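You operate a simulated robot arm through the tools that you are given. There is no shell and no other tool.

You are at the controls of a simulated two-armed robot. One attempt, no reset.

Task
Switch the leak tester on and test the finished cap that the card names, at the card's pressure.
Fine: leave the cap under the lid.

It is judged by the outcome, as a careful person would: the job done as asked, and still so three seconds after it is handed in. It fails if anything else is knocked over, pushed out of place, dropped, spilled or broken. Lids that push on must go on centred and level and be pressed home; caps that screw on are set level and turned clockwise until they are tight.

Robot
Two 7-joint arms with fingered hands on one trunk that stands fixed in place. Base frame: the origin is at the foot of the trunk, x ahead of it, y to its left, z up. Readings come in cm, degrees, newtons and seconds.
The left shoulder is at [20, 13.5, 102], the right one opposite. Payload 4 kg a hand.
Tool frame (each hand has its own): the origin (TCP) lies between the finger pads and is the grasp point; the fingertips stand 2.5 cm ahead of it; z points along the fingers, y is the line along which they close. Largest opening 8.8 cm; the body of the gripper starts 2.9 cm behind the TCP. The gripper is a hand of 4 fingers: y runs from the thumb to the fingers, the wrist lies at [-1.3, -10.6, -17.4] in the tool frame.
Orientation is that of the tool frame in the base frame, as a unit quaternion [w, x, y, z]. With the fingers straight down and the wrist toward the robot, the tool's x, y and z point along [0, 1, 0], [1, 0, 0] and [0, 0, -1] of the base frame.

Tools
- The arms move only by the tool send_rows. It takes "left_plan", "right_plan" or both (then of equal length, played together; a hand with none holds still); each is a list that holds one entry, the list of rows, each a list of 6 numbers: the shift along the tool's x, y, z in cm, then the turn, a rotation vector about the tool's x, y, z in degrees. In form: [[[tx, ty, tz, ax, ay, az], ...]]. A call has 1 to 20 rows; each row is the pose to reach, as a shift and turn from the pose commanded when the call began, along the tool's axes at that moment. Rows are played at 5 a second. More than 5 cm and 8.6 degrees between two rows, and nothing of the call is played. A pose out of reach is approached as far as the arm can. The call stops where the force on the tool passes 40 N (or 10 N more than at its start, if that is more) or the arm is blocked; 0.2 s more then pass. In this call time passes only in rows, and 0.2 s behind the last. It gives the time, the measured TCP pose, the force on the tool (base axes), the opening and the grip force at its end, in the units of the frame above (readings bear some noise), with the torque about the TCP (base axes, N m) and any sound that the robot's microphone picked up, and new pictures: "show" is both (left out), scene, wrist or none (wrist: the cameras of the hands that moved).
- Cameras (640 x 400 px; columns grow to the right, rows downward): "scene" is now at [14.32, -1.56, 163.5]; the picture's right is [-0.20, -0.98, 0.00], its down [-0.67, 0.14, -0.73] and it looks along [0.71, -0.15, -0.69] (base axes); focal length 360 px, centre (320, 200). "left" rides on the left gripper at [-6.4, -8.3, -9.8] in its tool frame; the picture's right is [-0.62, -0.37, 0.69], its down [0.71, -0.63, 0.30] and it looks along [0.32, 0.68, 0.65] (tool axes); focal length 265 px, centre (320, 200). "right" rides on the right gripper at [6.4, -8.3, -9.8] in its tool frame; the picture's right is [-0.62, 0.37, -0.69], its down [-0.71, -0.63, 0.30] and it looks along [-0.32, 0.68, 0.65] (tool axes); focal length 265 px, centre (320, 200). There is no depth. A picture from a camera that has moved, and an enlarged one, comes with that camera's place and axes in the base frame and with its lens. The place of the scene camera against the robot may be out by one fixed shift of up to 1.2 cm in any direction.
- move_column(by): slides the trunk up (or, below 0, down) by that many cm; the arms and the scene camera ride with it, the base frame stays. It gives what a move gives, with no picture.
- curl_fingers(index, middle, ring, thumb_bend, thumb_turn, hand): sets how far each is bent, from 0 (flat) to 1 (curled in); at 0.3 the hand is open as for a grip, at 0.7 the pads meet at the TCP. One left out holds its place. A second passes; each finger stops where it meets its share of the squeeze, and holds until it gets a number again. It is the only way to open and close the hand. It gives what a move gives, with no picture; readings hold the bend of each and the force on the fingers (four entries, about 0 where the hand has none), thumb and palm. thumb_turn goes from beside the hand (0) to across from the fingers (1), as for a grip.
- head_to(pan, tilt): turns the head with the scene camera to pan (to the left, within 97 degrees either way) and tilt (down, from -29 to 69), counted from straight ahead of the robot. It gives what a move gives, and a new picture of the scene camera.
- inspect(camera, box): a new picture of the part [left, top, right, bottom] of that camera's present view, enlarged. The clock stands still meanwhile.
- hand_in(): hands the job in; it is judged then, once.

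Places have to be worked out from the pictures, the camera data and where the tool is seen. Open the grippers and draw the arms clear of the work before you hand the job in, unless the task says otherwise.

The tools are called after "Request:" by a JSON object that holds its "name" and its "arguments". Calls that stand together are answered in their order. send_rows: Moves the arms, as the interface text tells. Its arguments: {"type":"object","properties":{"left_plan":{"type":"array","items":{"type":"array","items":{"type":"array","items":{"type":"number"}}}},"right_plan":{"type":"array","items":{"type":"array","items":{"type":"array","items":{"type":"number"}}}},"show":{"type":"string","enum":["both","scene","wrist","none"]}},"required":[]} The other tools are called the same way: move_column (by) slides the trunk up or down; curl_fingers (index, middle, ring, thumb_bend, thumb_turn, hand) moves the fingers one by one; head_to (pan, tilt) turns the head that bears the scene camera; inspect (camera, box) takes an enlarged picture of a part of a camera's view; hand_in () hands the job in.

At the start:

```text
time_s: 0.0
left_ee_pos: [63.17, 14.87, 123.44]
left_ee_rot: [0.0, 0.707, 0.707, 0.0]
left_contact_force: [0.2, -0.5, -0.2]
left_torque: [0.02, 0.01, 0.01]
left_grip_width: 8.74
left_grasp_force: 0.1
left_shape: jaw
left_bend: [0.3, 0.3, 0.3, 0.3, 0.98]
left_finger forces: [0.1, 0.0, 0.0, 0.0, 0.0, 0.0]
right_ee_pos: [37.59, -26.53, 126.0]
right_ee_rot: [0.0, 0.707, 0.707, 0.0]
right_contact_force: [0.2, 0.2, -0.6]
right_torque: [-0.01, 0.02, -0.01]
right_grip_width: 8.78
right_grasp_force: 0.1
right_shape: jaw
right_bend: [0.3, 0.3, 0.3, 0.3, 0.98]
right_finger forces: [0.0, 0.1, 0.0, 0.0, 0.1, 0.0]
trunk travel left (down, up): [-62.5, 14.5]
head pan, tilt: [-11.6, 43.3]
```

scene: 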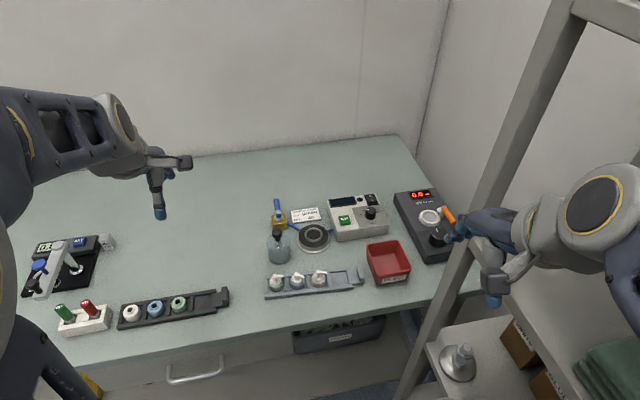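
right: 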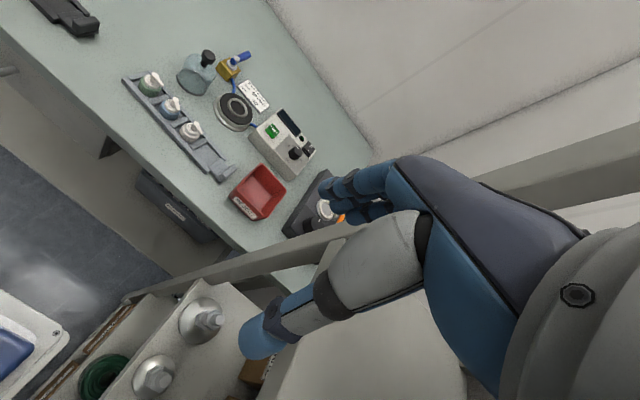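
left: 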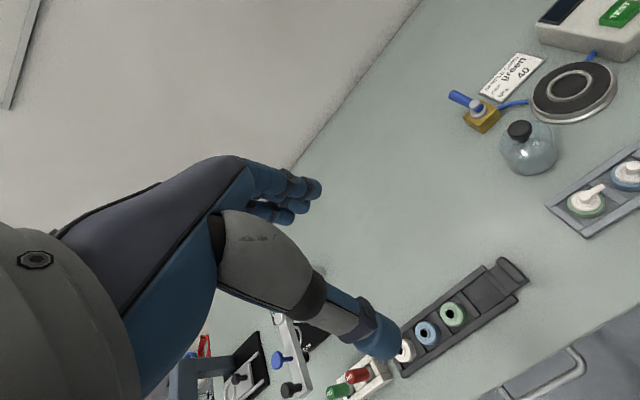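

The scene shows a bench with a card, a leak tester, racks of caps and other devices. I'll enlarge several regions to read the card and the labels.

Request:
{"name": "inspect", "arguments": {"camera": "scene", "box": [250, 180, 410, 300]}}

Request:
{"name": "inspect", "arguments": {"camera": "scene", "box": [380, 180, 470, 270]}}

Request:
{"name": "inspect", "arguments": {"camera": "scene", "box": [10, 220, 240, 350]}}

Request:
{"name": "inspect", "arguments": {"camera": "left", "box": [440, 0, 640, 240]}}

Request:
{"name": "inspect", "arguments": {"camera": "right", "box": [120, 40, 340, 240]}}

```text
3.33 times, centred on (330, 240) of scene
camera zoom: at [14.32, -1.56, 163.5], right [-0.2, -0.98, 0.0], down [-0.67, 0.14, -0.73], along [0.71, -0.15, -0.69], focal length 1201 px, centre (287, 67)
```

zoom: 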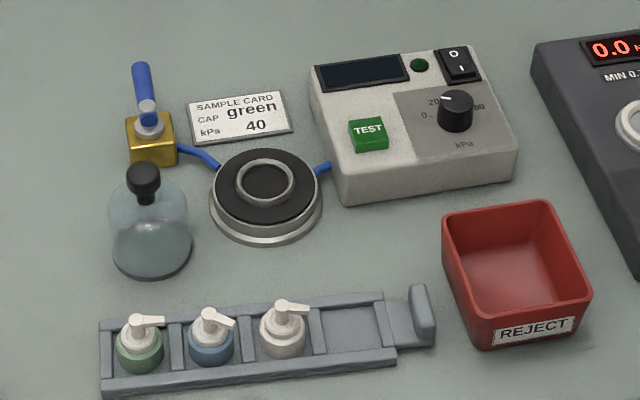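

```text
4.44 times, centred on (425, 225) of scene
camera zoom: at [14.32, -1.56, 163.5], right [-0.2, -0.98, 0.0], down [-0.67, 0.14, -0.73], along [0.71, -0.15, -0.69], focal length 1602 px, centre (-147, 89)
```

zoom: 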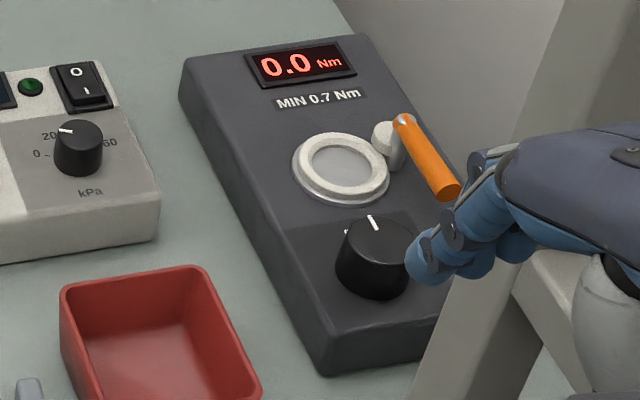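

```text
2.78 times, centred on (125, 285) of scene
camera zoom: at [14.32, -1.56, 163.5], right [-0.2, -0.98, 0.0], down [-0.67, 0.14, -0.73], along [0.71, -0.15, -0.69], focal length 1003 px, centre (863, -36)
```

zoom: 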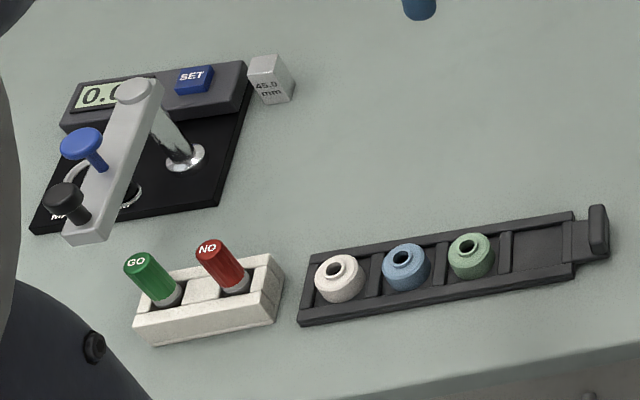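

```text
1.67 times, centred on (540, 120) of left
camera zoom: at [54.8, 8.49, 133.37], right [-0.37, -0.62, -0.69], down [-0.63, 0.71, -0.3], along [0.68, 0.32, -0.65], focal length 442 px, centre (-47, 333)
```

zoom: 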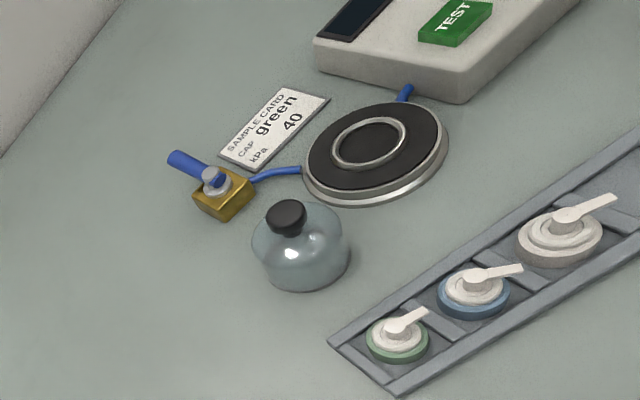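

```text
2.00 times, centred on (230, 140) of right
camera zoom: at [29.4, -20.21, 135.85], right [0.37, -0.62, 0.69], down [-0.63, -0.71, -0.3], along [0.68, -0.32, -0.65], focal length 531 px, centre (500, 320)
```

zoom: 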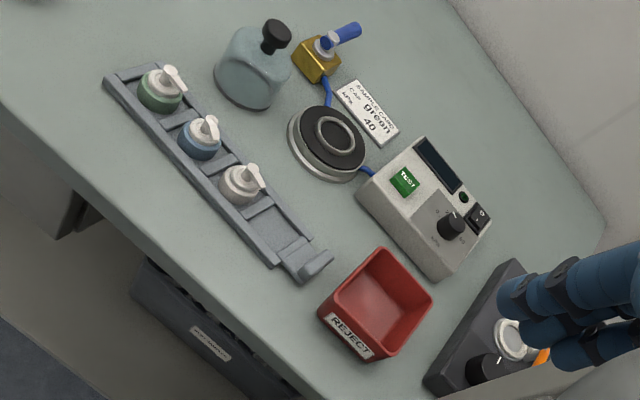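

The card reads: cap green, 40 kPa. Triangulating puts the table at z≈88, the test platform near (77,-13), and the leak tester further right. A shelf post stands near (51,-36), so I'll move the right hand forward and inward, away from it, for a closer look at the tester.

Request:
{"name": "send_rows", "arguments": {"right_plan": [[[4, 2, 0, 0, 0, 0], [8, 5, 0, 0, 0, 0], [11, 9, 0, 0, 0, 0], [13, 13.5, 1, 0, 0, 0], [13, 18, 3, 0, 0, 0], [13, 20, 6, 0, 0, 0]]]}}

```text
refused: row 4 steps farther than a row can; nothing moved
```

Row 4 was slightly too long, so nothing moved. I'll send the same path in smaller steps.

Request:
{"name": "send_rows", "arguments": {"right_plan": [[[4, 2, 0, 0, 0, 0], [8, 4.5, 0, 0, 0, 0], [11, 8, 0, 0, 0, 0], [13, 12, 1, 0, 0, 0], [13, 16, 3, 0, 0, 0], [13, 19, 6, 0, 0, 0], [13, 19, 6, 0, 0, 0]]]}}

```text
time_s: 1.6
left_ee_pos: [63.15, 14.87, 123.42]
left_ee_rot: [0.0, 0.707, 0.707, 0.0]
left_contact_force: [0.4, -0.2, -0.4]
left_torque: [0.0, 0.02, 0.01]
left_grip_width: 8.76
left_grasp_force: 0.1
left_shape: jaw
left_bend: [0.3, 0.3, 0.3, 0.3, 0.98]
left_finger forces: [0.1, 0.0, 0.0, 0.1, 0.0, 0.0]
right_ee_pos: [56.61, -13.41, 119.83]
right_ee_rot: [0.0, 0.707, 0.707, 0.0]
right_contact_force: [-0.5, -0.6, -0.5]
right_torque: [0.0, -0.04, 0.01]
right_grip_width: 8.75
right_grasp_force: 0.0
right_shape: jaw
right_bend: [0.3, 0.3, 0.3, 0.3, 0.98]
right_finger forces: [0.1, 0.0, 0.0, 0.1, 0.1, 0.1]
trunk travel left (down, up): [-62.5, 14.5]
head pan, tilt: [-11.6, 43.3]
camera scene: at [14.31, -1.56, 163.5], right [-0.2, -0.98, 0.0], down [-0.67, 0.14, -0.73], along [0.71, -0.15, -0.69], focal length 360 px, centre (320, 200)
camera right: at [48.4, -7.11, 129.77], right [0.37, -0.62, 0.69], down [-0.63, -0.71, -0.3], along [0.68, -0.32, -0.65], focal length 265 px, centre (320, 200)
```

scene: 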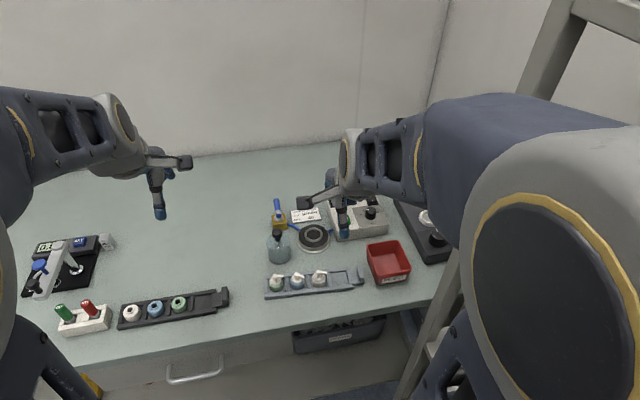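
right: 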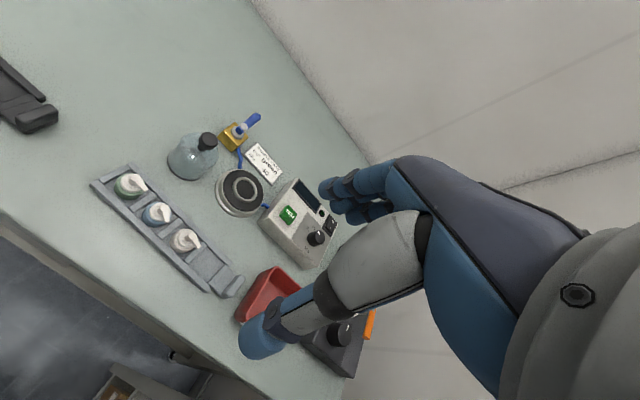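

The view is nearer now. I'll enlarge the tester panel and the station.

Request:
{"name": "inspect", "arguments": {"camera": "right", "box": [250, 160, 350, 260]}}

Request:
{"name": "inspect", "arguments": {"camera": "right", "box": [80, 100, 280, 300]}}

Request:
{"name": "inspect", "arguments": {"camera": "left", "box": [440, 70, 560, 180]}}

Request:
{"name": "inspect", "arguments": {"camera": "scene", "box": [320, 180, 400, 250]}}

```text
4.00 times, centred on (300, 210) of right
camera zoom: at [48.4, -7.11, 129.77], right [0.37, -0.62, 0.69], down [-0.63, -0.71, -0.3], along [0.68, -0.32, -0.65], focal length 1062 px, centre (400, 160)
```

zoom: 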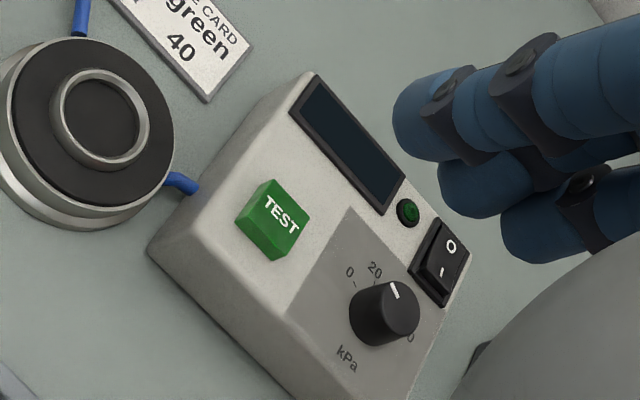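

```text
2.00 times, centred on (180, 200) of right
camera zoom: at [48.4, -7.11, 129.77], right [0.37, -0.62, 0.69], down [-0.63, -0.71, -0.3], along [0.68, -0.32, -0.65], focal length 531 px, centre (600, 200)
```

zoom: 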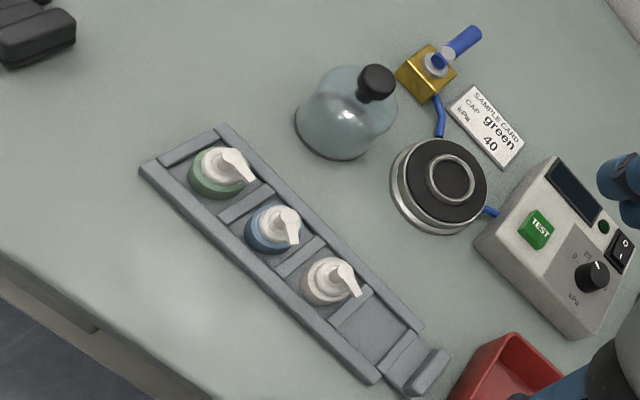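

```text
3.64 times, centred on (500, 125) of left
camera zoom: at [54.79, 8.49, 133.37], right [-0.37, -0.62, -0.69], down [-0.63, 0.71, -0.3], along [0.68, 0.32, -0.65], focal length 965 px, centre (-334, 473)
```

zoom: 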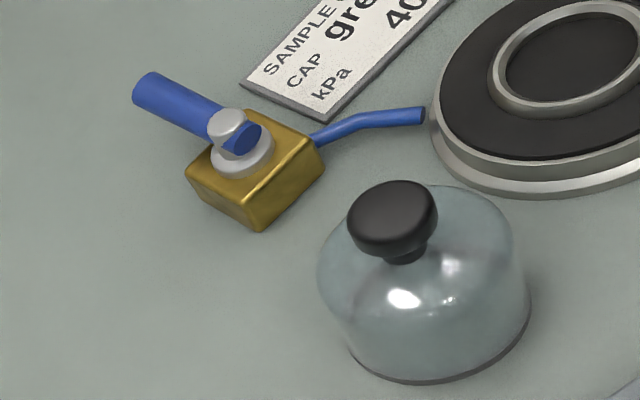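

```text
5.71 times, centred on (360, 215) of scene
camera zoom: at [14.31, -1.56, 163.5], right [-0.2, -0.98, 0.0], down [-0.67, 0.14, -0.73], along [0.71, -0.15, -0.69], focal length 2059 px, centre (91, 114)
```

zoom: 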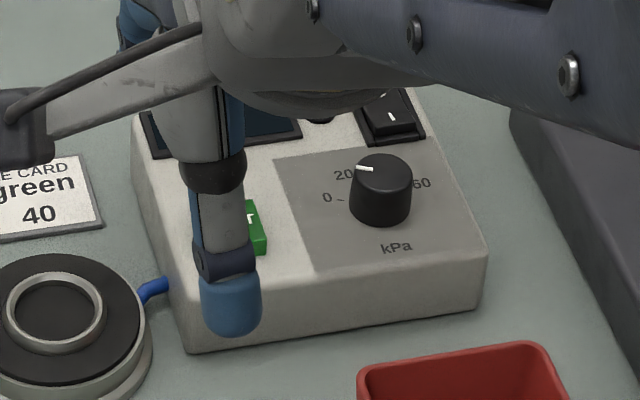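

I'll zoom further into the caps, the dial and the valve, since enlarged views come out sharp.

Request:
{"name": "inspect", "arguments": {"camera": "right", "box": [90, 160, 154, 200]}}

Request:
{"name": "inspect", "arguments": {"camera": "left", "box": [544, 160, 640, 220]}}

Request:
{"name": "inspect", "arguments": {"camera": "scene", "box": [260, 265, 340, 315]}}

Request:
{"name": "inspect", "arguments": {"camera": "right", "box": [290, 205, 354, 245]}}

Request:
{"name": "inspect", "arguments": {"camera": "right", "box": [210, 105, 274, 145]}}

Request:
{"name": "inspect", "arguments": {"camera": "scene", "box": [335, 190, 399, 230]}}

```text
10.00 times, centred on (122, 180) of right
camera zoom: at [48.4, -7.11, 129.77], right [0.37, -0.62, 0.69], down [-0.63, -0.71, -0.3], along [0.68, -0.32, -0.65], focal length 2654 px, centre (2300, 400)
```

zoom: 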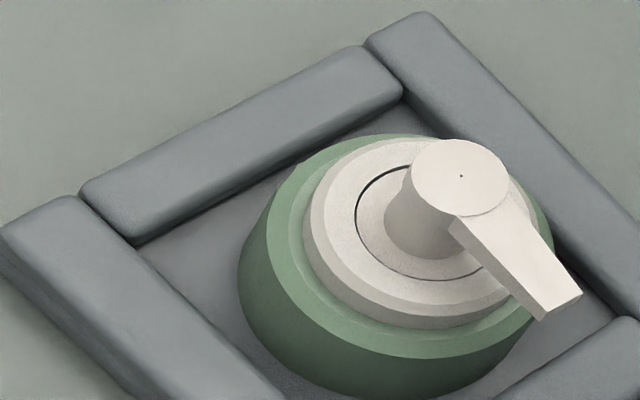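

```text
6.67 times, centred on (592, 190) of left
camera zoom: at [54.79, 8.49, 133.37], right [-0.37, -0.62, -0.69], down [-0.63, 0.71, -0.3], along [0.68, 0.32, -0.65], focal length 1769 px, centre (-1493, 267)
```

zoom: 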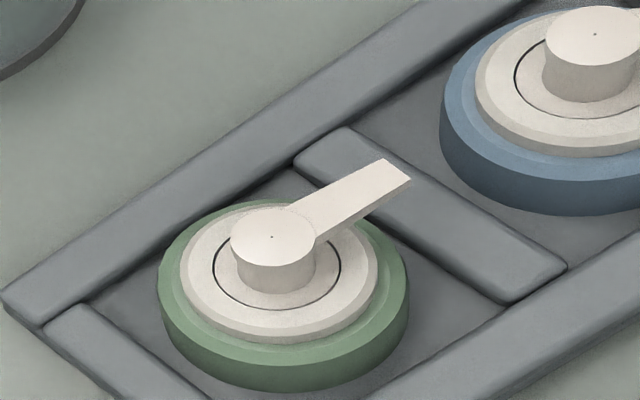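

```text
8.00 times, centred on (300, 290) of scene
camera zoom: at [14.31, -1.56, 163.5], right [-0.2, -0.98, 0.0], down [-0.67, 0.14, -0.73], along [0.71, -0.15, -0.69], focal length 2883 px, centre (480, -520)
```

zoom: 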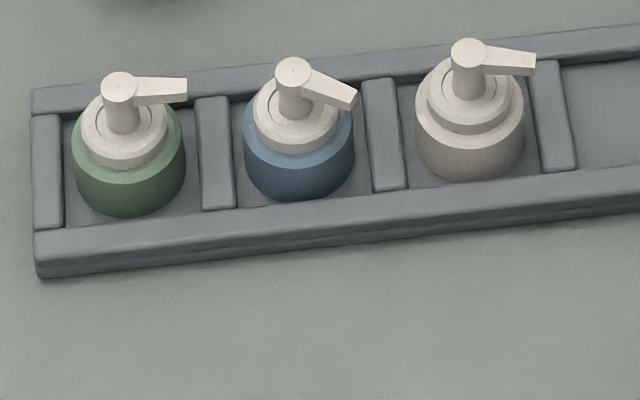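

```text
10.00 times, centred on (322, 225) of right
camera zoom: at [48.4, -7.11, 129.77], right [0.37, -0.62, 0.69], down [-0.63, -0.71, -0.3], along [0.68, -0.32, -0.65], focal length 2654 px, centre (300, -50)
```

zoom: 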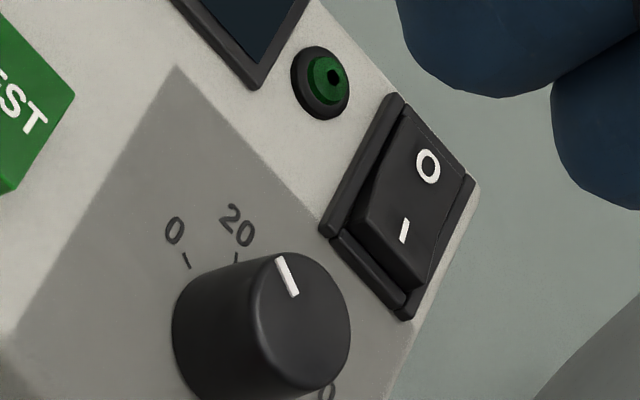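

```text
10.00 times, centred on (242, 125) of right
camera zoom: at [48.4, -7.11, 129.77], right [0.37, -0.62, 0.69], down [-0.63, -0.71, -0.3], along [0.68, -0.32, -0.65], focal length 2654 px, centre (1100, 950)
```

zoom: 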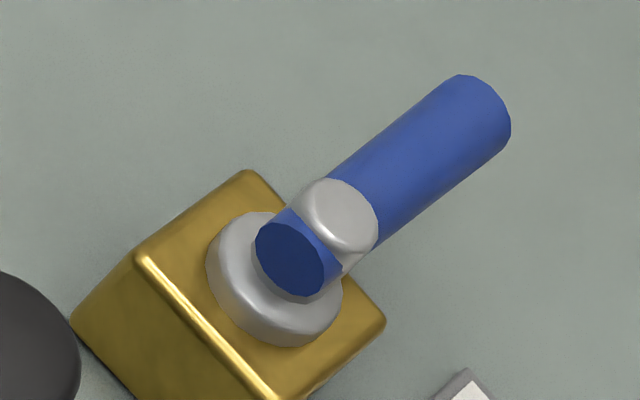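

```text
10.00 times, centred on (367, 210) of scene
camera zoom: at [14.31, -1.56, 163.5], right [-0.2, -0.98, 0.0], down [-0.67, 0.14, -0.73], along [0.71, -0.15, -0.69], focal length 3604 px, centre (-150, 100)
```

zoom: 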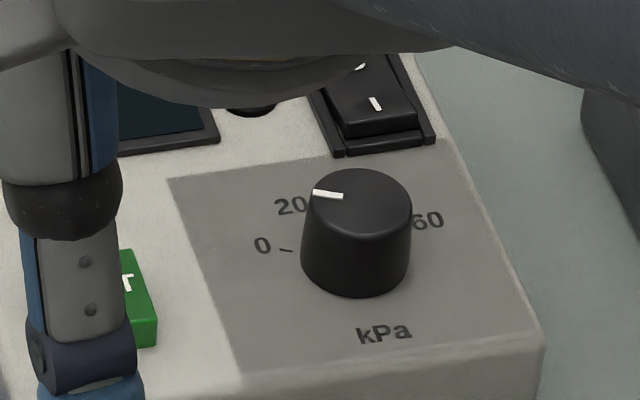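

The green cap's pump top works out to about (64.9, -1.2, 91.6), the bell's knob top to (74.6, -3.2, 95.6), and the platform centre to (77.1, -12.8, 90). Before moving, I'll check how the valve lever lies against its hose.

Request:
{"name": "inspect", "arguments": {"camera": "right", "box": [210, 105, 290, 155]}}

Request:
{"name": "inspect", "arguments": {"camera": "scene", "box": [264, 190, 344, 250]}}

Request:
{"name": "inspect", "arguments": {"camera": "right", "box": [240, 160, 560, 400]}}

```text
8.00 times, centred on (250, 130) of right
camera zoom: at [48.4, -7.11, 129.77], right [0.37, -0.62, 0.69], down [-0.63, -0.71, -0.3], along [0.68, -0.32, -0.65], focal length 2123 px, centre (880, 760)
```

zoom: 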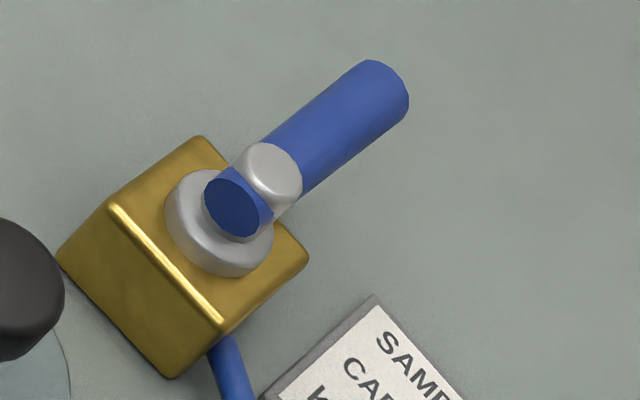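

```text
6.67 times, centred on (304, 220) of scene
camera zoom: at [14.31, -1.56, 163.5], right [-0.2, -0.98, 0.0], down [-0.67, 0.14, -0.73], along [0.71, -0.15, -0.69], focal length 2402 px, centre (427, 67)
```

zoom: 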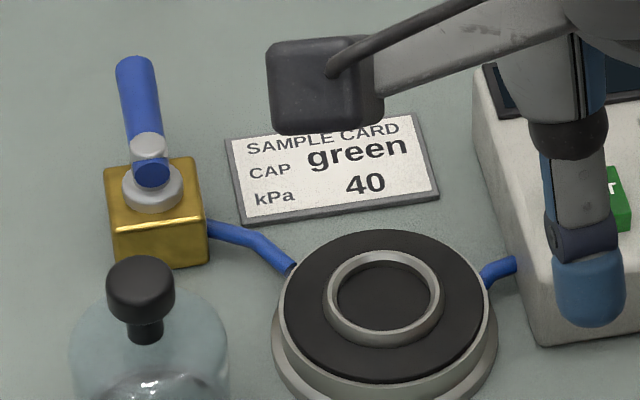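

```text
1.67 times, centred on (400, 280) of right
camera zoom: at [48.4, -7.11, 129.77], right [0.37, -0.62, 0.69], down [-0.63, -0.71, -0.3], along [0.68, -0.32, -0.65], focal length 442 px, centre (187, 67)
```

zoom: 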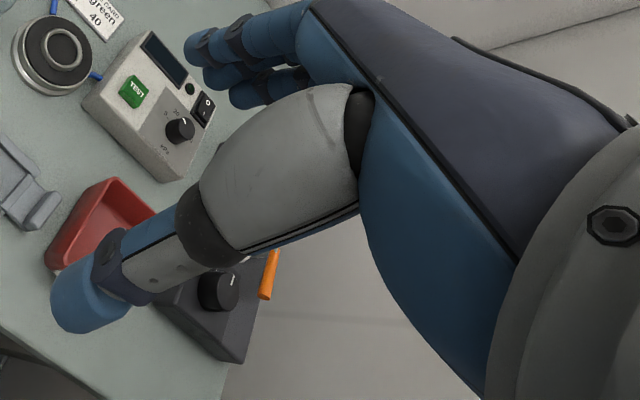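

The valve lever lies crosswise to its hose, so it is shut, which is right for a vent during a test. I'll bring the right hand closer to the tester for a precise view of the dial and rocker.

Request:
{"name": "send_rows", "arguments": {"right_plan": [[[-1.9, 2.4, 3.5, 0, 0, 0], [-3.7, 4.9, 6.5, 0, 0, 0], [-5.6, 7.4, 9.5, 0, 0, 0], [-5.6, 7.4, 12, 0, 0, 0], [-5.6, 7.4, 12, 0, 0, 0]]]}}

```text
time_s: 2.8
left_ee_pos: [63.1, 14.84, 123.52]
left_ee_rot: [0.0, 0.707, 0.707, 0.001]
left_contact_force: [0.4, 0.2, 0.8]
left_torque: [-0.02, 0.01, -0.04]
left_grip_width: 8.76
left_grasp_force: 0.0
left_shape: jaw
left_bend: [0.3, 0.3, 0.3, 0.3, 0.98]
left_finger forces: [0.1, 0.0, 0.0, 0.0, 0.0, 0.0]
right_ee_pos: [63.88, -19.16, 107.85]
right_ee_rot: [0.0, 0.708, 0.707, 0.0]
right_contact_force: [0.1, 0.4, -1.2]
right_torque: [0.09, 0.0, -0.03]
right_grip_width: 8.77
right_grasp_force: 0.0
right_shape: jaw
right_bend: [0.3, 0.3, 0.3, 0.3, 0.98]
right_finger forces: [0.0, 0.0, 0.1, 0.0, 0.2, 0.1]
trunk travel left (down, up): [-62.5, 14.5]
head pan, tilt: [-11.6, 43.3]
camera scene: at [14.31, -1.58, 163.51], right [-0.2, -0.98, 0.0], down [-0.67, 0.14, -0.73], along [0.71, -0.15, -0.69], focal length 360 px, centre (320, 200)
camera right: at [55.71, -12.83, 117.73], right [0.37, -0.62, 0.69], down [-0.63, -0.71, -0.3], along [0.68, -0.33, -0.65], focal length 265 px, centre (320, 200)
```

scene: 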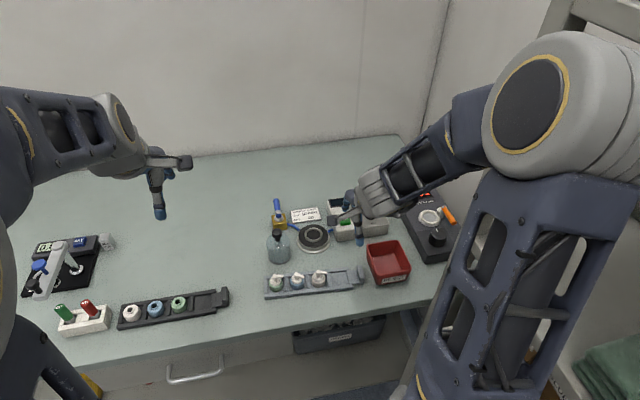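
right: 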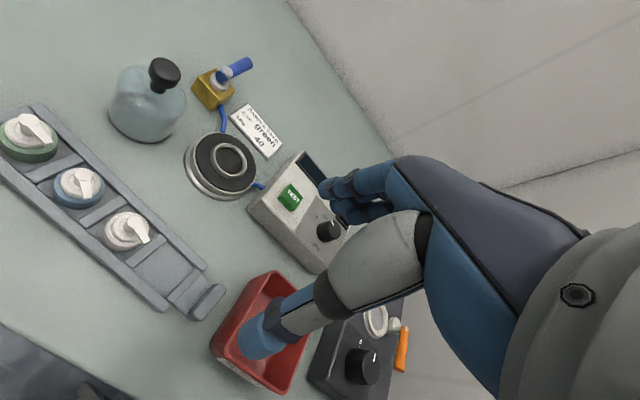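

The elbow sits high and clear. Next I'll zoom on the dial, the rocker and the TEST button from here.

Request:
{"name": "inspect", "arguments": {"camera": "right", "box": [240, 140, 368, 260]}}

Request:
{"name": "inspect", "arguments": {"camera": "right", "box": [300, 200, 364, 250]}}

Request:
{"name": "inspect", "arguments": {"camera": "scene", "box": [320, 180, 400, 250]}}

```text
3.33 times, centred on (304, 200) of right
camera zoom: at [55.71, -12.83, 117.73], right [0.37, -0.62, 0.69], down [-0.63, -0.71, -0.3], along [0.68, -0.33, -0.65], focal length 885 px, centre (373, 200)
```

zoom: 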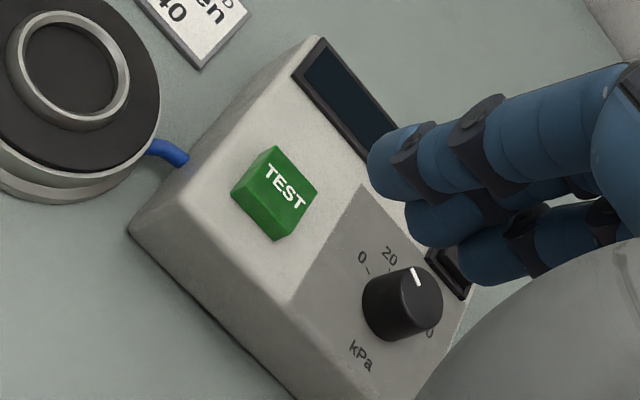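

```text
8.00 times, centred on (332, 225) of right
camera zoom: at [55.71, -12.83, 117.73], right [0.37, -0.62, 0.69], down [-0.63, -0.71, -0.3], along [0.68, -0.33, -0.65], focal length 2123 px, centre (224, 0)
```

zoom: 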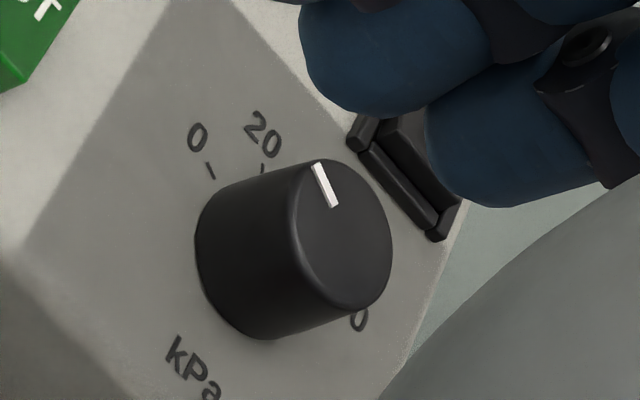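

```text
5.71 times, centred on (360, 215) of scene
camera zoom: at [14.31, -1.58, 163.51], right [-0.2, -0.98, 0.0], down [-0.67, 0.14, -0.73], along [0.71, -0.15, -0.69], focal length 2059 px, centre (91, 114)
```

zoom: 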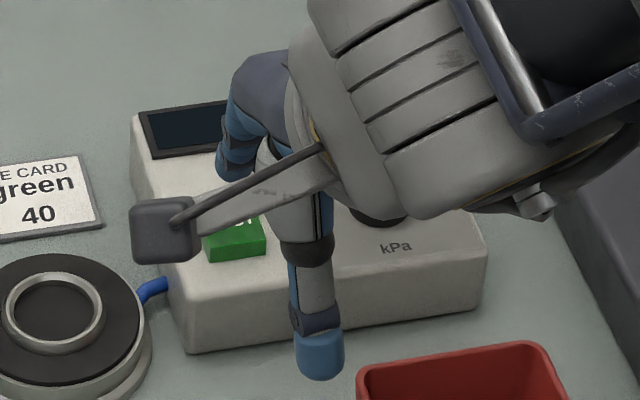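

Estimates: knob top centre ≈ (79.9,-29.4,93.1) with its mark about 58° left of "up", and the rocker "I" end ≈ (85.4,-31.8,91.5). I'll form a pinched pointer with middle and thumb (index and ring curled) in free air and see where the tips end up.

Request:
{"name": "curl_fingers", "arguments": {"hand": "right", "index": 1.0, "ring": 1.0, "middle": 0.68, "thumb_bend": 0.68}}

Request:
{"name": "inspect", "arguments": {"camera": "right", "box": [160, 100, 480, 300]}}

Request:
{"name": "inspect", "arguments": {"camera": "scene", "box": [320, 170, 420, 260]}}

```text
time_s: 3.8
left_ee_pos: [63.23, 14.83, 123.43]
left_ee_rot: [0.0, 0.708, 0.707, 0.0]
left_contact_force: [0.1, -0.5, -0.7]
left_torque: [0.02, -0.01, 0.02]
left_grip_width: 8.75
left_grasp_force: 0.0
left_shape: jaw
left_bend: [0.3, 0.3, 0.3, 0.3, 0.98]
left_finger forces: [0.0, 0.1, 0.1, 0.0, 0.1, 0.1]
right_ee_pos: [64.0, -19.21, 107.96]
right_ee_rot: [0.0, 0.707, 0.707, 0.0]
right_contact_force: [-0.8, -0.3, 0.5]
right_torque: [-0.02, -0.01, 0.0]
right_grip_width: 0.98
right_grasp_force: 0.1
right_shape: fingers
right_bend: [0.85, 0.68, 1.0, 0.64, 0.97]
right_finger forces: [0.0, 0.0, 0.0, 0.1, 0.0, 0.1]
trunk travel left (down, up): [-62.5, 14.5]
head pan, tilt: [-11.6, 43.3]
```

```text
2.00 times, centred on (320, 200) of right
camera zoom: at [55.71, -12.81, 117.74], right [0.37, -0.62, 0.69], down [-0.63, -0.71, -0.3], along [0.68, -0.32, -0.65], focal length 531 px, centre (320, 200)
```

zoom: 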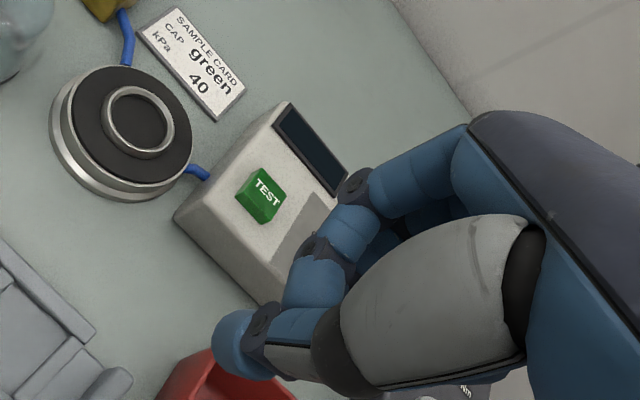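

```text
4.44 times, centred on (370, 215) of scene
camera zoom: at [14.32, -1.57, 163.5], right [-0.2, -0.98, 0.0], down [-0.67, 0.14, -0.73], along [0.71, -0.15, -0.69], focal length 1602 px, centre (98, 133)
```

zoom: 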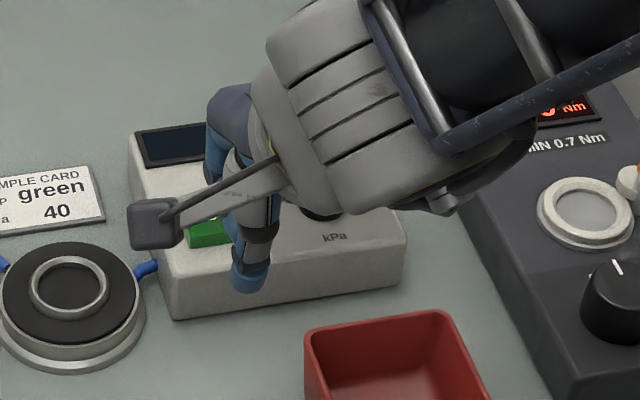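

The thumb tip is well visible and is the lowest point. I'll use it as the poker: thumb at its open bend, all three fingers curled away.

Request:
{"name": "curl_fingers", "arguments": {"hand": "right", "thumb_bend": 0.35, "index": 1.0, "middle": 1.0, "ring": 1.0}}

Request:
{"name": "inspect", "arguments": {"camera": "right", "box": [160, 100, 480, 300]}}

Request:
{"name": "inspect", "arguments": {"camera": "scene", "box": [320, 170, 420, 260]}}

```text
time_s: 4.8
left_ee_pos: [63.18, 14.88, 123.46]
left_ee_rot: [0.0, 0.707, 0.707, 0.0]
left_contact_force: [-0.4, -0.4, 0.1]
left_torque: [-0.01, 0.03, -0.01]
left_grip_width: 8.76
left_grasp_force: 0.0
left_shape: jaw
left_bend: [0.3, 0.3, 0.3, 0.3, 0.98]
left_finger forces: [0.0, 0.1, 0.0, 0.1, 0.1, 0.0]
right_ee_pos: [63.96, -19.08, 107.87]
right_ee_rot: [0.0, 0.707, 0.707, 0.0]
right_contact_force: [1.2, -0.2, -0.1]
right_torque: [0.01, -0.01, 0.04]
right_grip_width: 5.04
right_grasp_force: 0.1
right_shape: fingers
right_bend: [1.0, 1.0, 1.0, 0.35, 0.97]
right_finger forces: [0.0, 0.1, 0.1, 0.0, 0.0, 0.0]
trunk travel left (down, up): [-62.5, 14.5]
head pan, tilt: [-11.6, 43.3]
```

```text
2.00 times, centred on (320, 200) of right
camera zoom: at [55.71, -12.81, 117.74], right [0.37, -0.62, 0.69], down [-0.63, -0.71, -0.3], along [0.68, -0.32, -0.65], focal length 531 px, centre (320, 200)
```

zoom: 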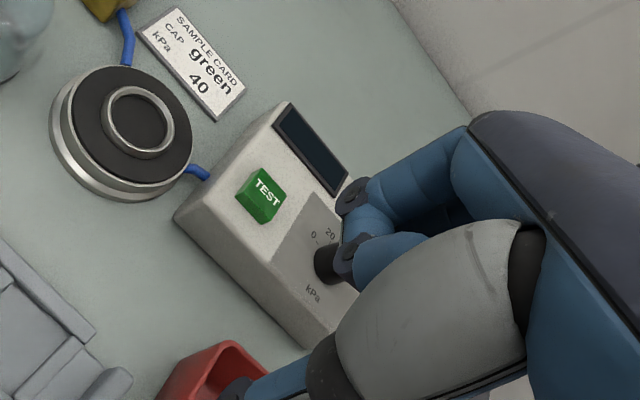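

```text
4.44 times, centred on (370, 215) of scene
camera zoom: at [14.32, -1.56, 163.5], right [-0.2, -0.98, 0.0], down [-0.67, 0.14, -0.73], along [0.71, -0.15, -0.69], focal length 1602 px, centre (98, 133)
```

zoom: 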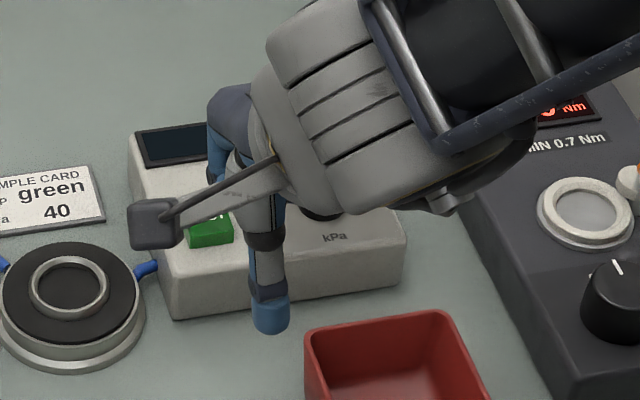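

The thumb sticks out clearly now. I'll locate its tip precisely in the right camera.

Request:
{"name": "inspect", "arguments": {"camera": "right", "box": [200, 230, 400, 355]}}

Request:
{"name": "inspect", "arguments": {"camera": "left", "box": [480, 0, 640, 100]}}

```text
3.20 times, centred on (300, 292) of right
camera zoom: at [55.71, -12.81, 117.74], right [0.37, -0.62, 0.69], down [-0.63, -0.71, -0.3], along [0.68, -0.32, -0.65], focal length 849 px, centre (384, -96)
```

zoom: 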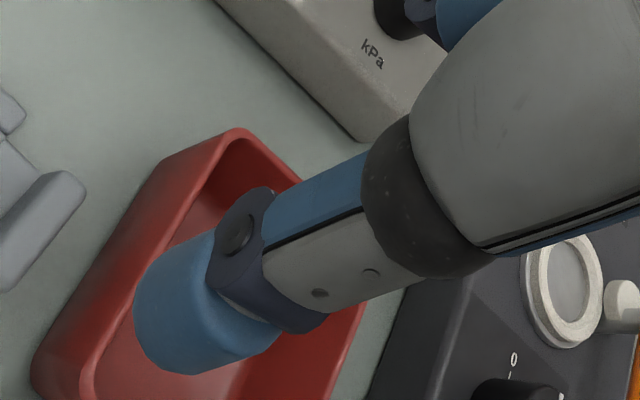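

```text
4.00 times, centred on (560, 50) of left
camera zoom: at [54.8, 8.49, 133.37], right [-0.37, -0.62, -0.69], down [-0.63, 0.71, -0.3], along [0.68, 0.32, -0.65], focal length 1062 px, centre (-640, 800)
```

zoom: 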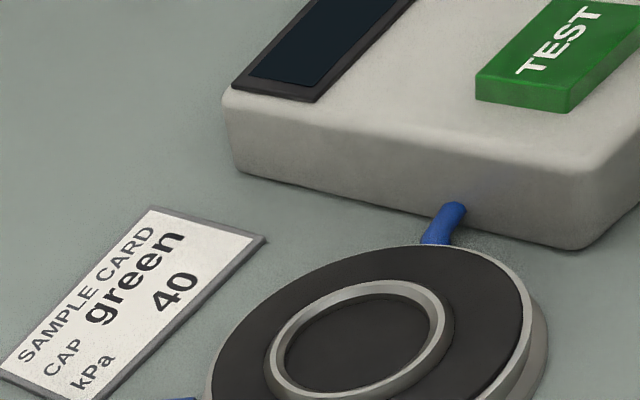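

The thumb tip sits at tool (0, -4.9, 2.5). I'll hover it about 6 cm above the rocker's "I" end to verify alignment.

Request:
{"name": "send_rows", "arguments": {"right_plan": [[[-2, 4, 0, 0, 0, 0], [-4, 8, 0, 0, 0, 0], [-6, 12, 0, 0, 0, 0], [-8, 16, 0, 0, 0, 0], [-10, 20, 1, 0, 0, 0], [-11.5, 23.5, 3, 0, 0, 0], [-12.7, 26.3, 6, 0, 0, 0], [-12.7, 26.3, 7.4, 0, 0, 0], [-12.7, 26.3, 7.4, 0, 0, 0]]]}}

```text
time_s: 6.8
left_ee_pos: [63.12, 14.8, 123.43]
left_ee_rot: [0.0, 0.707, 0.707, 0.0]
left_contact_force: [0.3, 0.4, 0.6]
left_torque: [0.02, -0.04, 0.0]
left_grip_width: 8.74
left_grasp_force: 0.0
left_shape: jaw
left_bend: [0.3, 0.3, 0.3, 0.3, 0.98]
left_finger forces: [0.1, 0.1, 0.0, 0.0, 0.0, 0.1]
right_ee_pos: [90.32, -31.9, 100.69]
right_ee_rot: [0.0, 0.707, 0.707, 0.0]
right_contact_force: [-0.2, -1.2, 1.0]
right_torque: [0.02, 0.05, 0.02]
right_grip_width: 5.06
right_grasp_force: 0.2
right_shape: fingers
right_bend: [1.0, 1.0, 1.0, 0.35, 0.97]
right_finger forces: [0.0, 0.0, 0.0, 0.0, 0.0, 0.0]
trunk travel left (down, up): [-62.5, 14.5]
head pan, tilt: [-11.6, 43.3]
camera scene: at [14.32, -1.56, 163.5], right [-0.2, -0.98, 0.0], down [-0.67, 0.14, -0.73], along [0.71, -0.15, -0.69], focal length 360 px, centre (320, 200)
camera right: at [82.1, -25.55, 110.62], right [0.37, -0.62, 0.69], down [-0.63, -0.71, -0.3], along [0.68, -0.32, -0.65], focal length 265 px, centre (320, 200)
```

scene: 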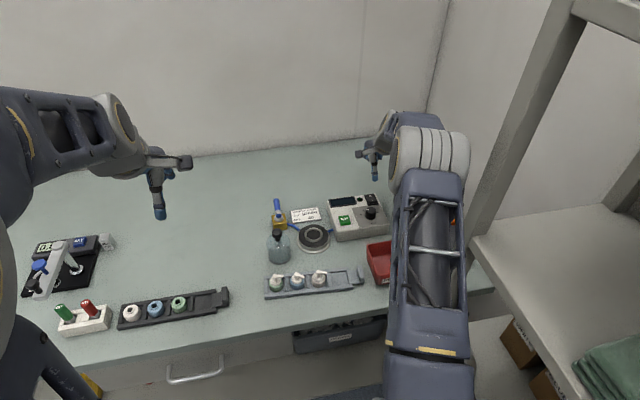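
right: 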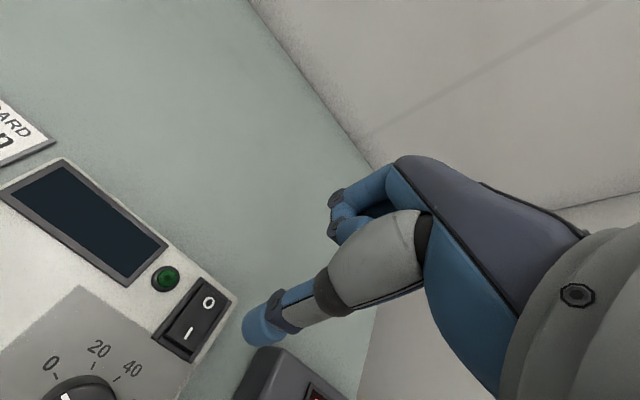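

This gives an excellent view of the rocker and the dial labels. I'll zoom in to measure both.

Request:
{"name": "inspect", "arguments": {"camera": "right", "box": [140, 260, 300, 360]}}

Request:
{"name": "inspect", "arguments": {"camera": "right", "box": [20, 320, 148, 400]}}

Request:
{"name": "inspect", "arguments": {"camera": "scene", "box": [320, 130, 420, 240]}}

```text
4.00 times, centred on (220, 310) of right
camera zoom: at [82.1, -25.55, 110.62], right [0.37, -0.62, 0.69], down [-0.63, -0.71, -0.3], along [0.68, -0.32, -0.65], focal length 1062 px, centre (720, -240)
```

zoom: 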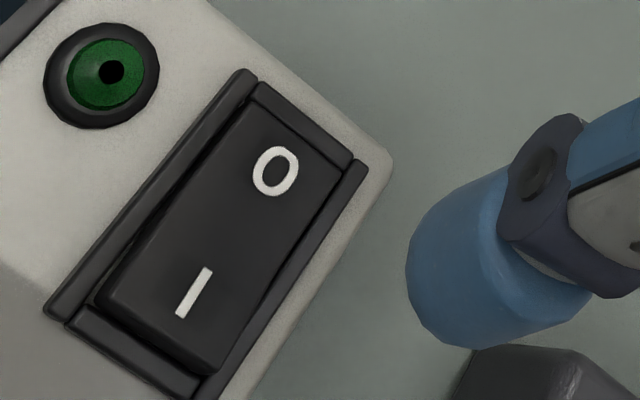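

```text
5.00 times, centred on (84, 360) of right
camera zoom: at [82.1, -25.55, 110.62], right [0.37, -0.62, 0.69], down [-0.63, -0.71, -0.3], along [0.68, -0.32, -0.65], focal length 1327 px, centre (1500, -600)
```

zoom: 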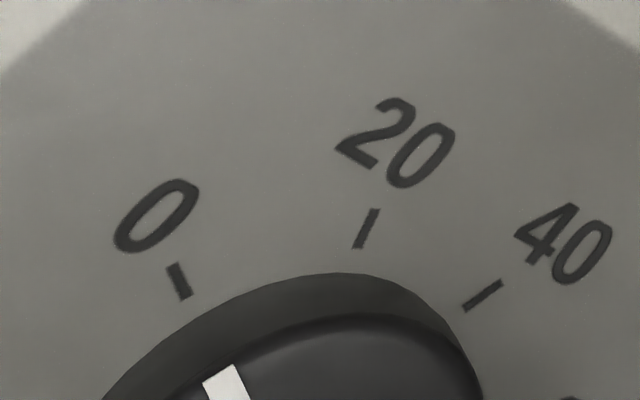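

```text
3.64 times, centred on (370, 185) of scene
camera zoom: at [14.32, -1.56, 163.5], right [-0.2, -0.98, 0.0], down [-0.67, 0.14, -0.73], along [0.71, -0.15, -0.69], focal length 1310 px, centre (138, 254)
```

zoom: 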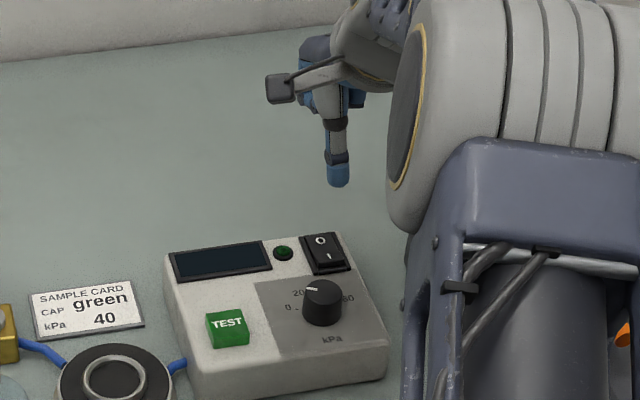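

The rocker "I" mark is at (85.2,-31.7), with the near edge at x≈84.5 and the pivot around 86.3. The dial ticks 0/20/40 are also visible. I'll shift slightly and lower the thumb tip to just above the I end.

Request:
{"name": "send_rows", "arguments": {"right_plan": [[[0.15, -0.5, 2, 0, 0, 0], [0.15, -0.5, 4, 0, 0, 0], [0.15, -0.5, 5.3, 0, 0, 0], [0.15, -0.5, 5.3, 0, 0, 0]]], "show": "wrist"}}

Request:
{"name": "inspect", "arguments": {"camera": "right", "box": [180, 260, 340, 360]}}

Request:
{"name": "inspect", "arguments": {"camera": "scene", "box": [330, 160, 410, 230]}}

```text
time_s: 7.8
left_ee_pos: [63.22, 14.97, 123.62]
left_ee_rot: [0.0, 0.707, 0.707, 0.0]
left_contact_force: [0.9, -0.1, 0.0]
left_torque: [-0.02, 0.01, 0.0]
left_grip_width: 8.78
left_grasp_force: 0.1
left_shape: jaw
left_bend: [0.3, 0.3, 0.3, 0.3, 0.98]
left_finger forces: [0.1, 0.0, 0.1, 0.1, 0.0, 0.1]
right_ee_pos: [89.86, -31.65, 95.31]
right_ee_rot: [-0.001, 0.707, 0.707, -0.001]
right_contact_force: [0.6, -0.3, 0.0]
right_torque: [0.0, 0.0, 0.01]
right_grip_width: 5.07
right_grasp_force: 0.0
right_shape: fingers
right_bend: [1.0, 1.0, 1.0, 0.35, 0.97]
right_finger forces: [0.0, 0.1, 0.0, 0.0, 0.1, 0.1]
trunk travel left (down, up): [-62.5, 14.5]
head pan, tilt: [-11.6, 43.3]
camera right: at [81.59, -25.32, 105.2], right [0.37, -0.62, 0.69], down [-0.63, -0.71, -0.3], along [0.68, -0.32, -0.65], focal length 265 px, centre (320, 200)
```

right: 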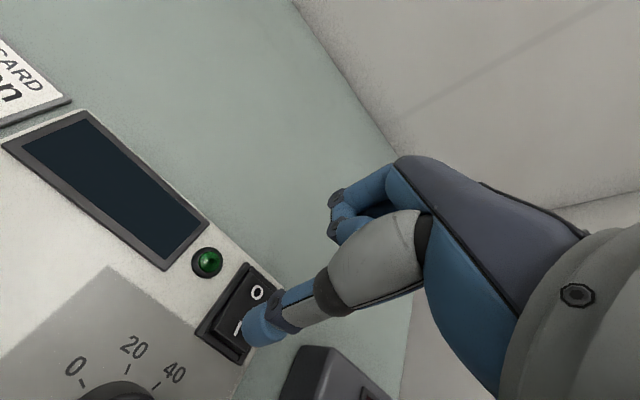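

```text
4.00 times, centred on (260, 310) of right
camera zoom: at [81.59, -25.32, 105.2], right [0.37, -0.62, 0.69], down [-0.63, -0.71, -0.3], along [0.68, -0.32, -0.65], focal length 1062 px, centre (560, -240)
```

zoom: 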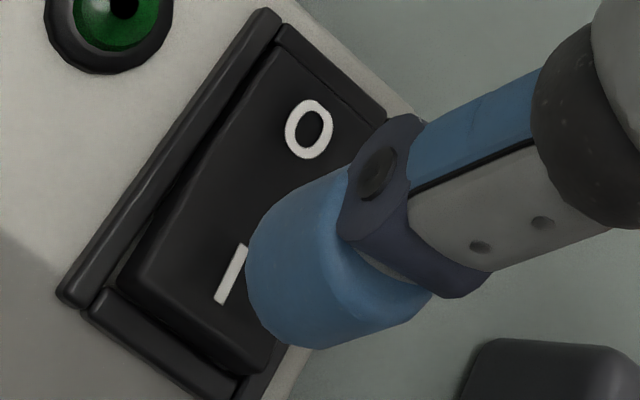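

```text
5.71 times, centred on (370, 195) of scene
camera zoom: at [14.32, -1.57, 163.5], right [-0.2, -0.98, 0.0], down [-0.67, 0.14, -0.73], along [0.71, -0.15, -0.69], focal length 2059 px, centre (34, 229)
```

zoom: 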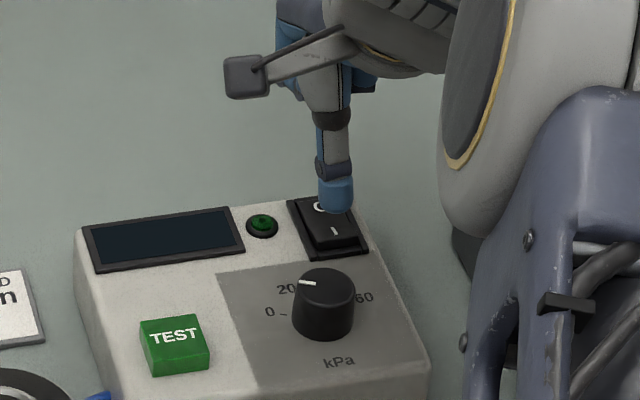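

The thumb tip lines up over the I mark, about 1 cm above it. I'll lower it in small steps to press.

Request:
{"name": "send_rows", "arguments": {"right_plan": [[[0, 0, 0.5, 0, 0, 0], [0, 0, 0.9, 0, 0, 0], [0, 0, 1.2, 0, 0, 0], [0, 0, 1.4, 0, 0, 0], [0, 0, 1.5, 0, 0, 0]]], "show": "wrist"}}

Request:
{"name": "inspect", "arguments": {"camera": "scene", "box": [330, 160, 410, 230]}}

```text
time_s: 9.0
left_ee_pos: [63.28, 14.93, 123.48]
left_ee_rot: [0.0, 0.707, 0.707, 0.0]
left_contact_force: [-0.2, 0.1, 1.2]
left_torque: [-0.01, 0.03, 0.02]
left_grip_width: 8.74
left_grasp_force: 0.2
left_shape: jaw
left_bend: [0.3, 0.3, 0.3, 0.3, 0.98]
left_finger forces: [0.0, 0.0, 0.0, 0.1, 0.1, 0.0]
right_ee_pos: [89.85, -31.7, 93.76]
right_ee_rot: [0.001, 0.706, 0.708, 0.001]
right_contact_force: [-0.1, -0.6, 1.7]
right_torque: [0.03, 0.0, 0.0]
right_grip_width: 5.04
right_grasp_force: 0.5
right_shape: fingers
right_bend: [1.0, 1.0, 1.0, 0.35, 0.97]
right_finger forces: [0.0, 0.0, 0.0, 0.1, 1.3, 0.0]
trunk travel left (down, up): [-62.5, 14.5]
head pan, tilt: [-11.6, 43.3]
camera right: at [81.62, -25.39, 103.68], right [0.37, -0.62, 0.69], down [-0.63, -0.71, -0.3], along [0.68, -0.32, -0.65], focal length 265 px, centre (320, 200)
```

right: 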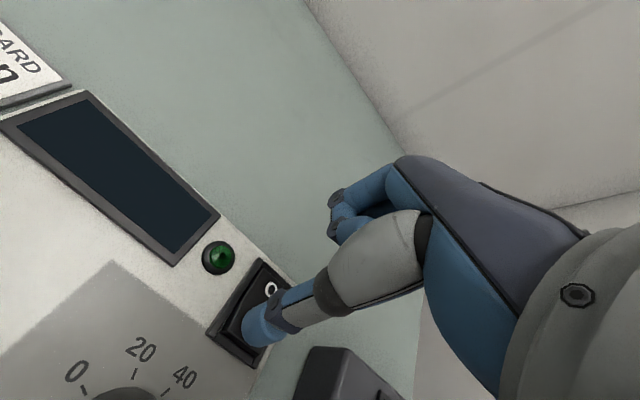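

```text
5.71 times, centred on (370, 195) of scene
camera zoom: at [14.32, -1.56, 163.51], right [-0.2, -0.98, 0.0], down [-0.67, 0.14, -0.73], along [0.71, -0.15, -0.69], focal length 2059 px, centre (34, 229)
```

zoom: 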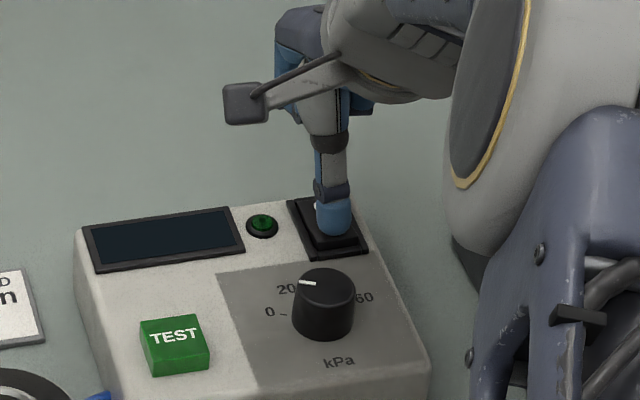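

Contact has started, with 1.3 N on the thumb. I'll keep pressing in small steps.

Request:
{"name": "send_rows", "arguments": {"right_plan": [[[0, 0, 0.15, 0, 0, 0], [0, 0, 0.3, 0, 0, 0], [0, 0, 0.45, 0, 0, 0], [0, 0, 0.5, 0, 0, 0]]], "show": "wrist"}}

Request:
{"name": "inspect", "arguments": {"camera": "scene", "box": [330, 160, 410, 230]}}

```text
time_s: 10.0
left_ee_pos: [63.1, 14.81, 123.44]
left_ee_rot: [0.0, 0.707, 0.707, 0.0]
left_contact_force: [0.2, 0.8, 0.6]
left_torque: [0.03, 0.0, -0.02]
left_grip_width: 8.77
left_grasp_force: 0.1
left_shape: jaw
left_bend: [0.3, 0.3, 0.3, 0.3, 0.98]
left_finger forces: [0.0, 0.0, 0.0, 0.1, 0.0, 0.0]
right_ee_pos: [89.89, -31.71, 93.36]
right_ee_rot: [0.0, 0.708, 0.707, 0.001]
right_contact_force: [1.2, 1.1, 7.8]
right_torque: [0.02, 0.34, -0.02]
right_grip_width: 5.15
right_grasp_force: 3.4
right_shape: fingers
right_bend: [1.0, 1.0, 1.0, 0.34, 0.97]
right_finger forces: [0.0, 0.1, 0.0, 0.1, 7.6, 0.0]
trunk travel left (down, up): [-62.5, 14.5]
head pan, tilt: [-11.6, 43.3]
camera right: at [81.63, -25.4, 103.31], right [0.37, -0.62, 0.69], down [-0.63, -0.71, -0.31], along [0.68, -0.33, -0.65], focal length 265 px, centre (320, 200)
```

right: 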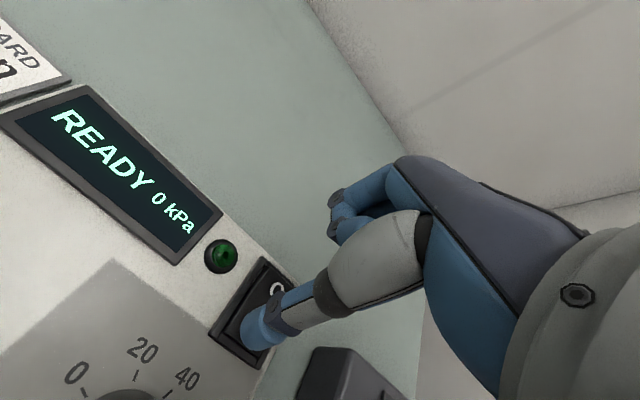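

```text
5.71 times, centred on (370, 195) of scene
camera zoom: at [14.3, -1.55, 163.51], right [-0.2, -0.98, 0.0], down [-0.67, 0.14, -0.73], along [0.71, -0.15, -0.69], focal length 2059 px, centre (34, 229)
```

zoom: 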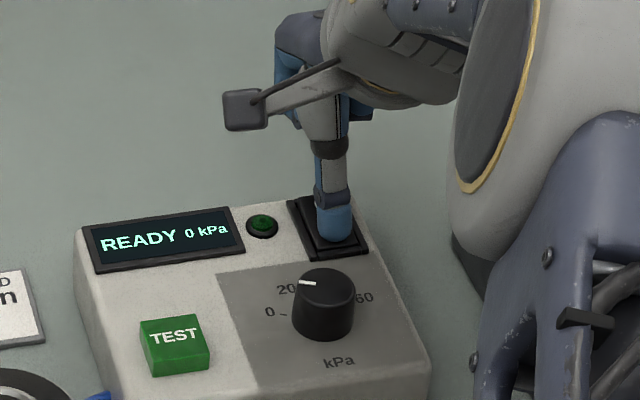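

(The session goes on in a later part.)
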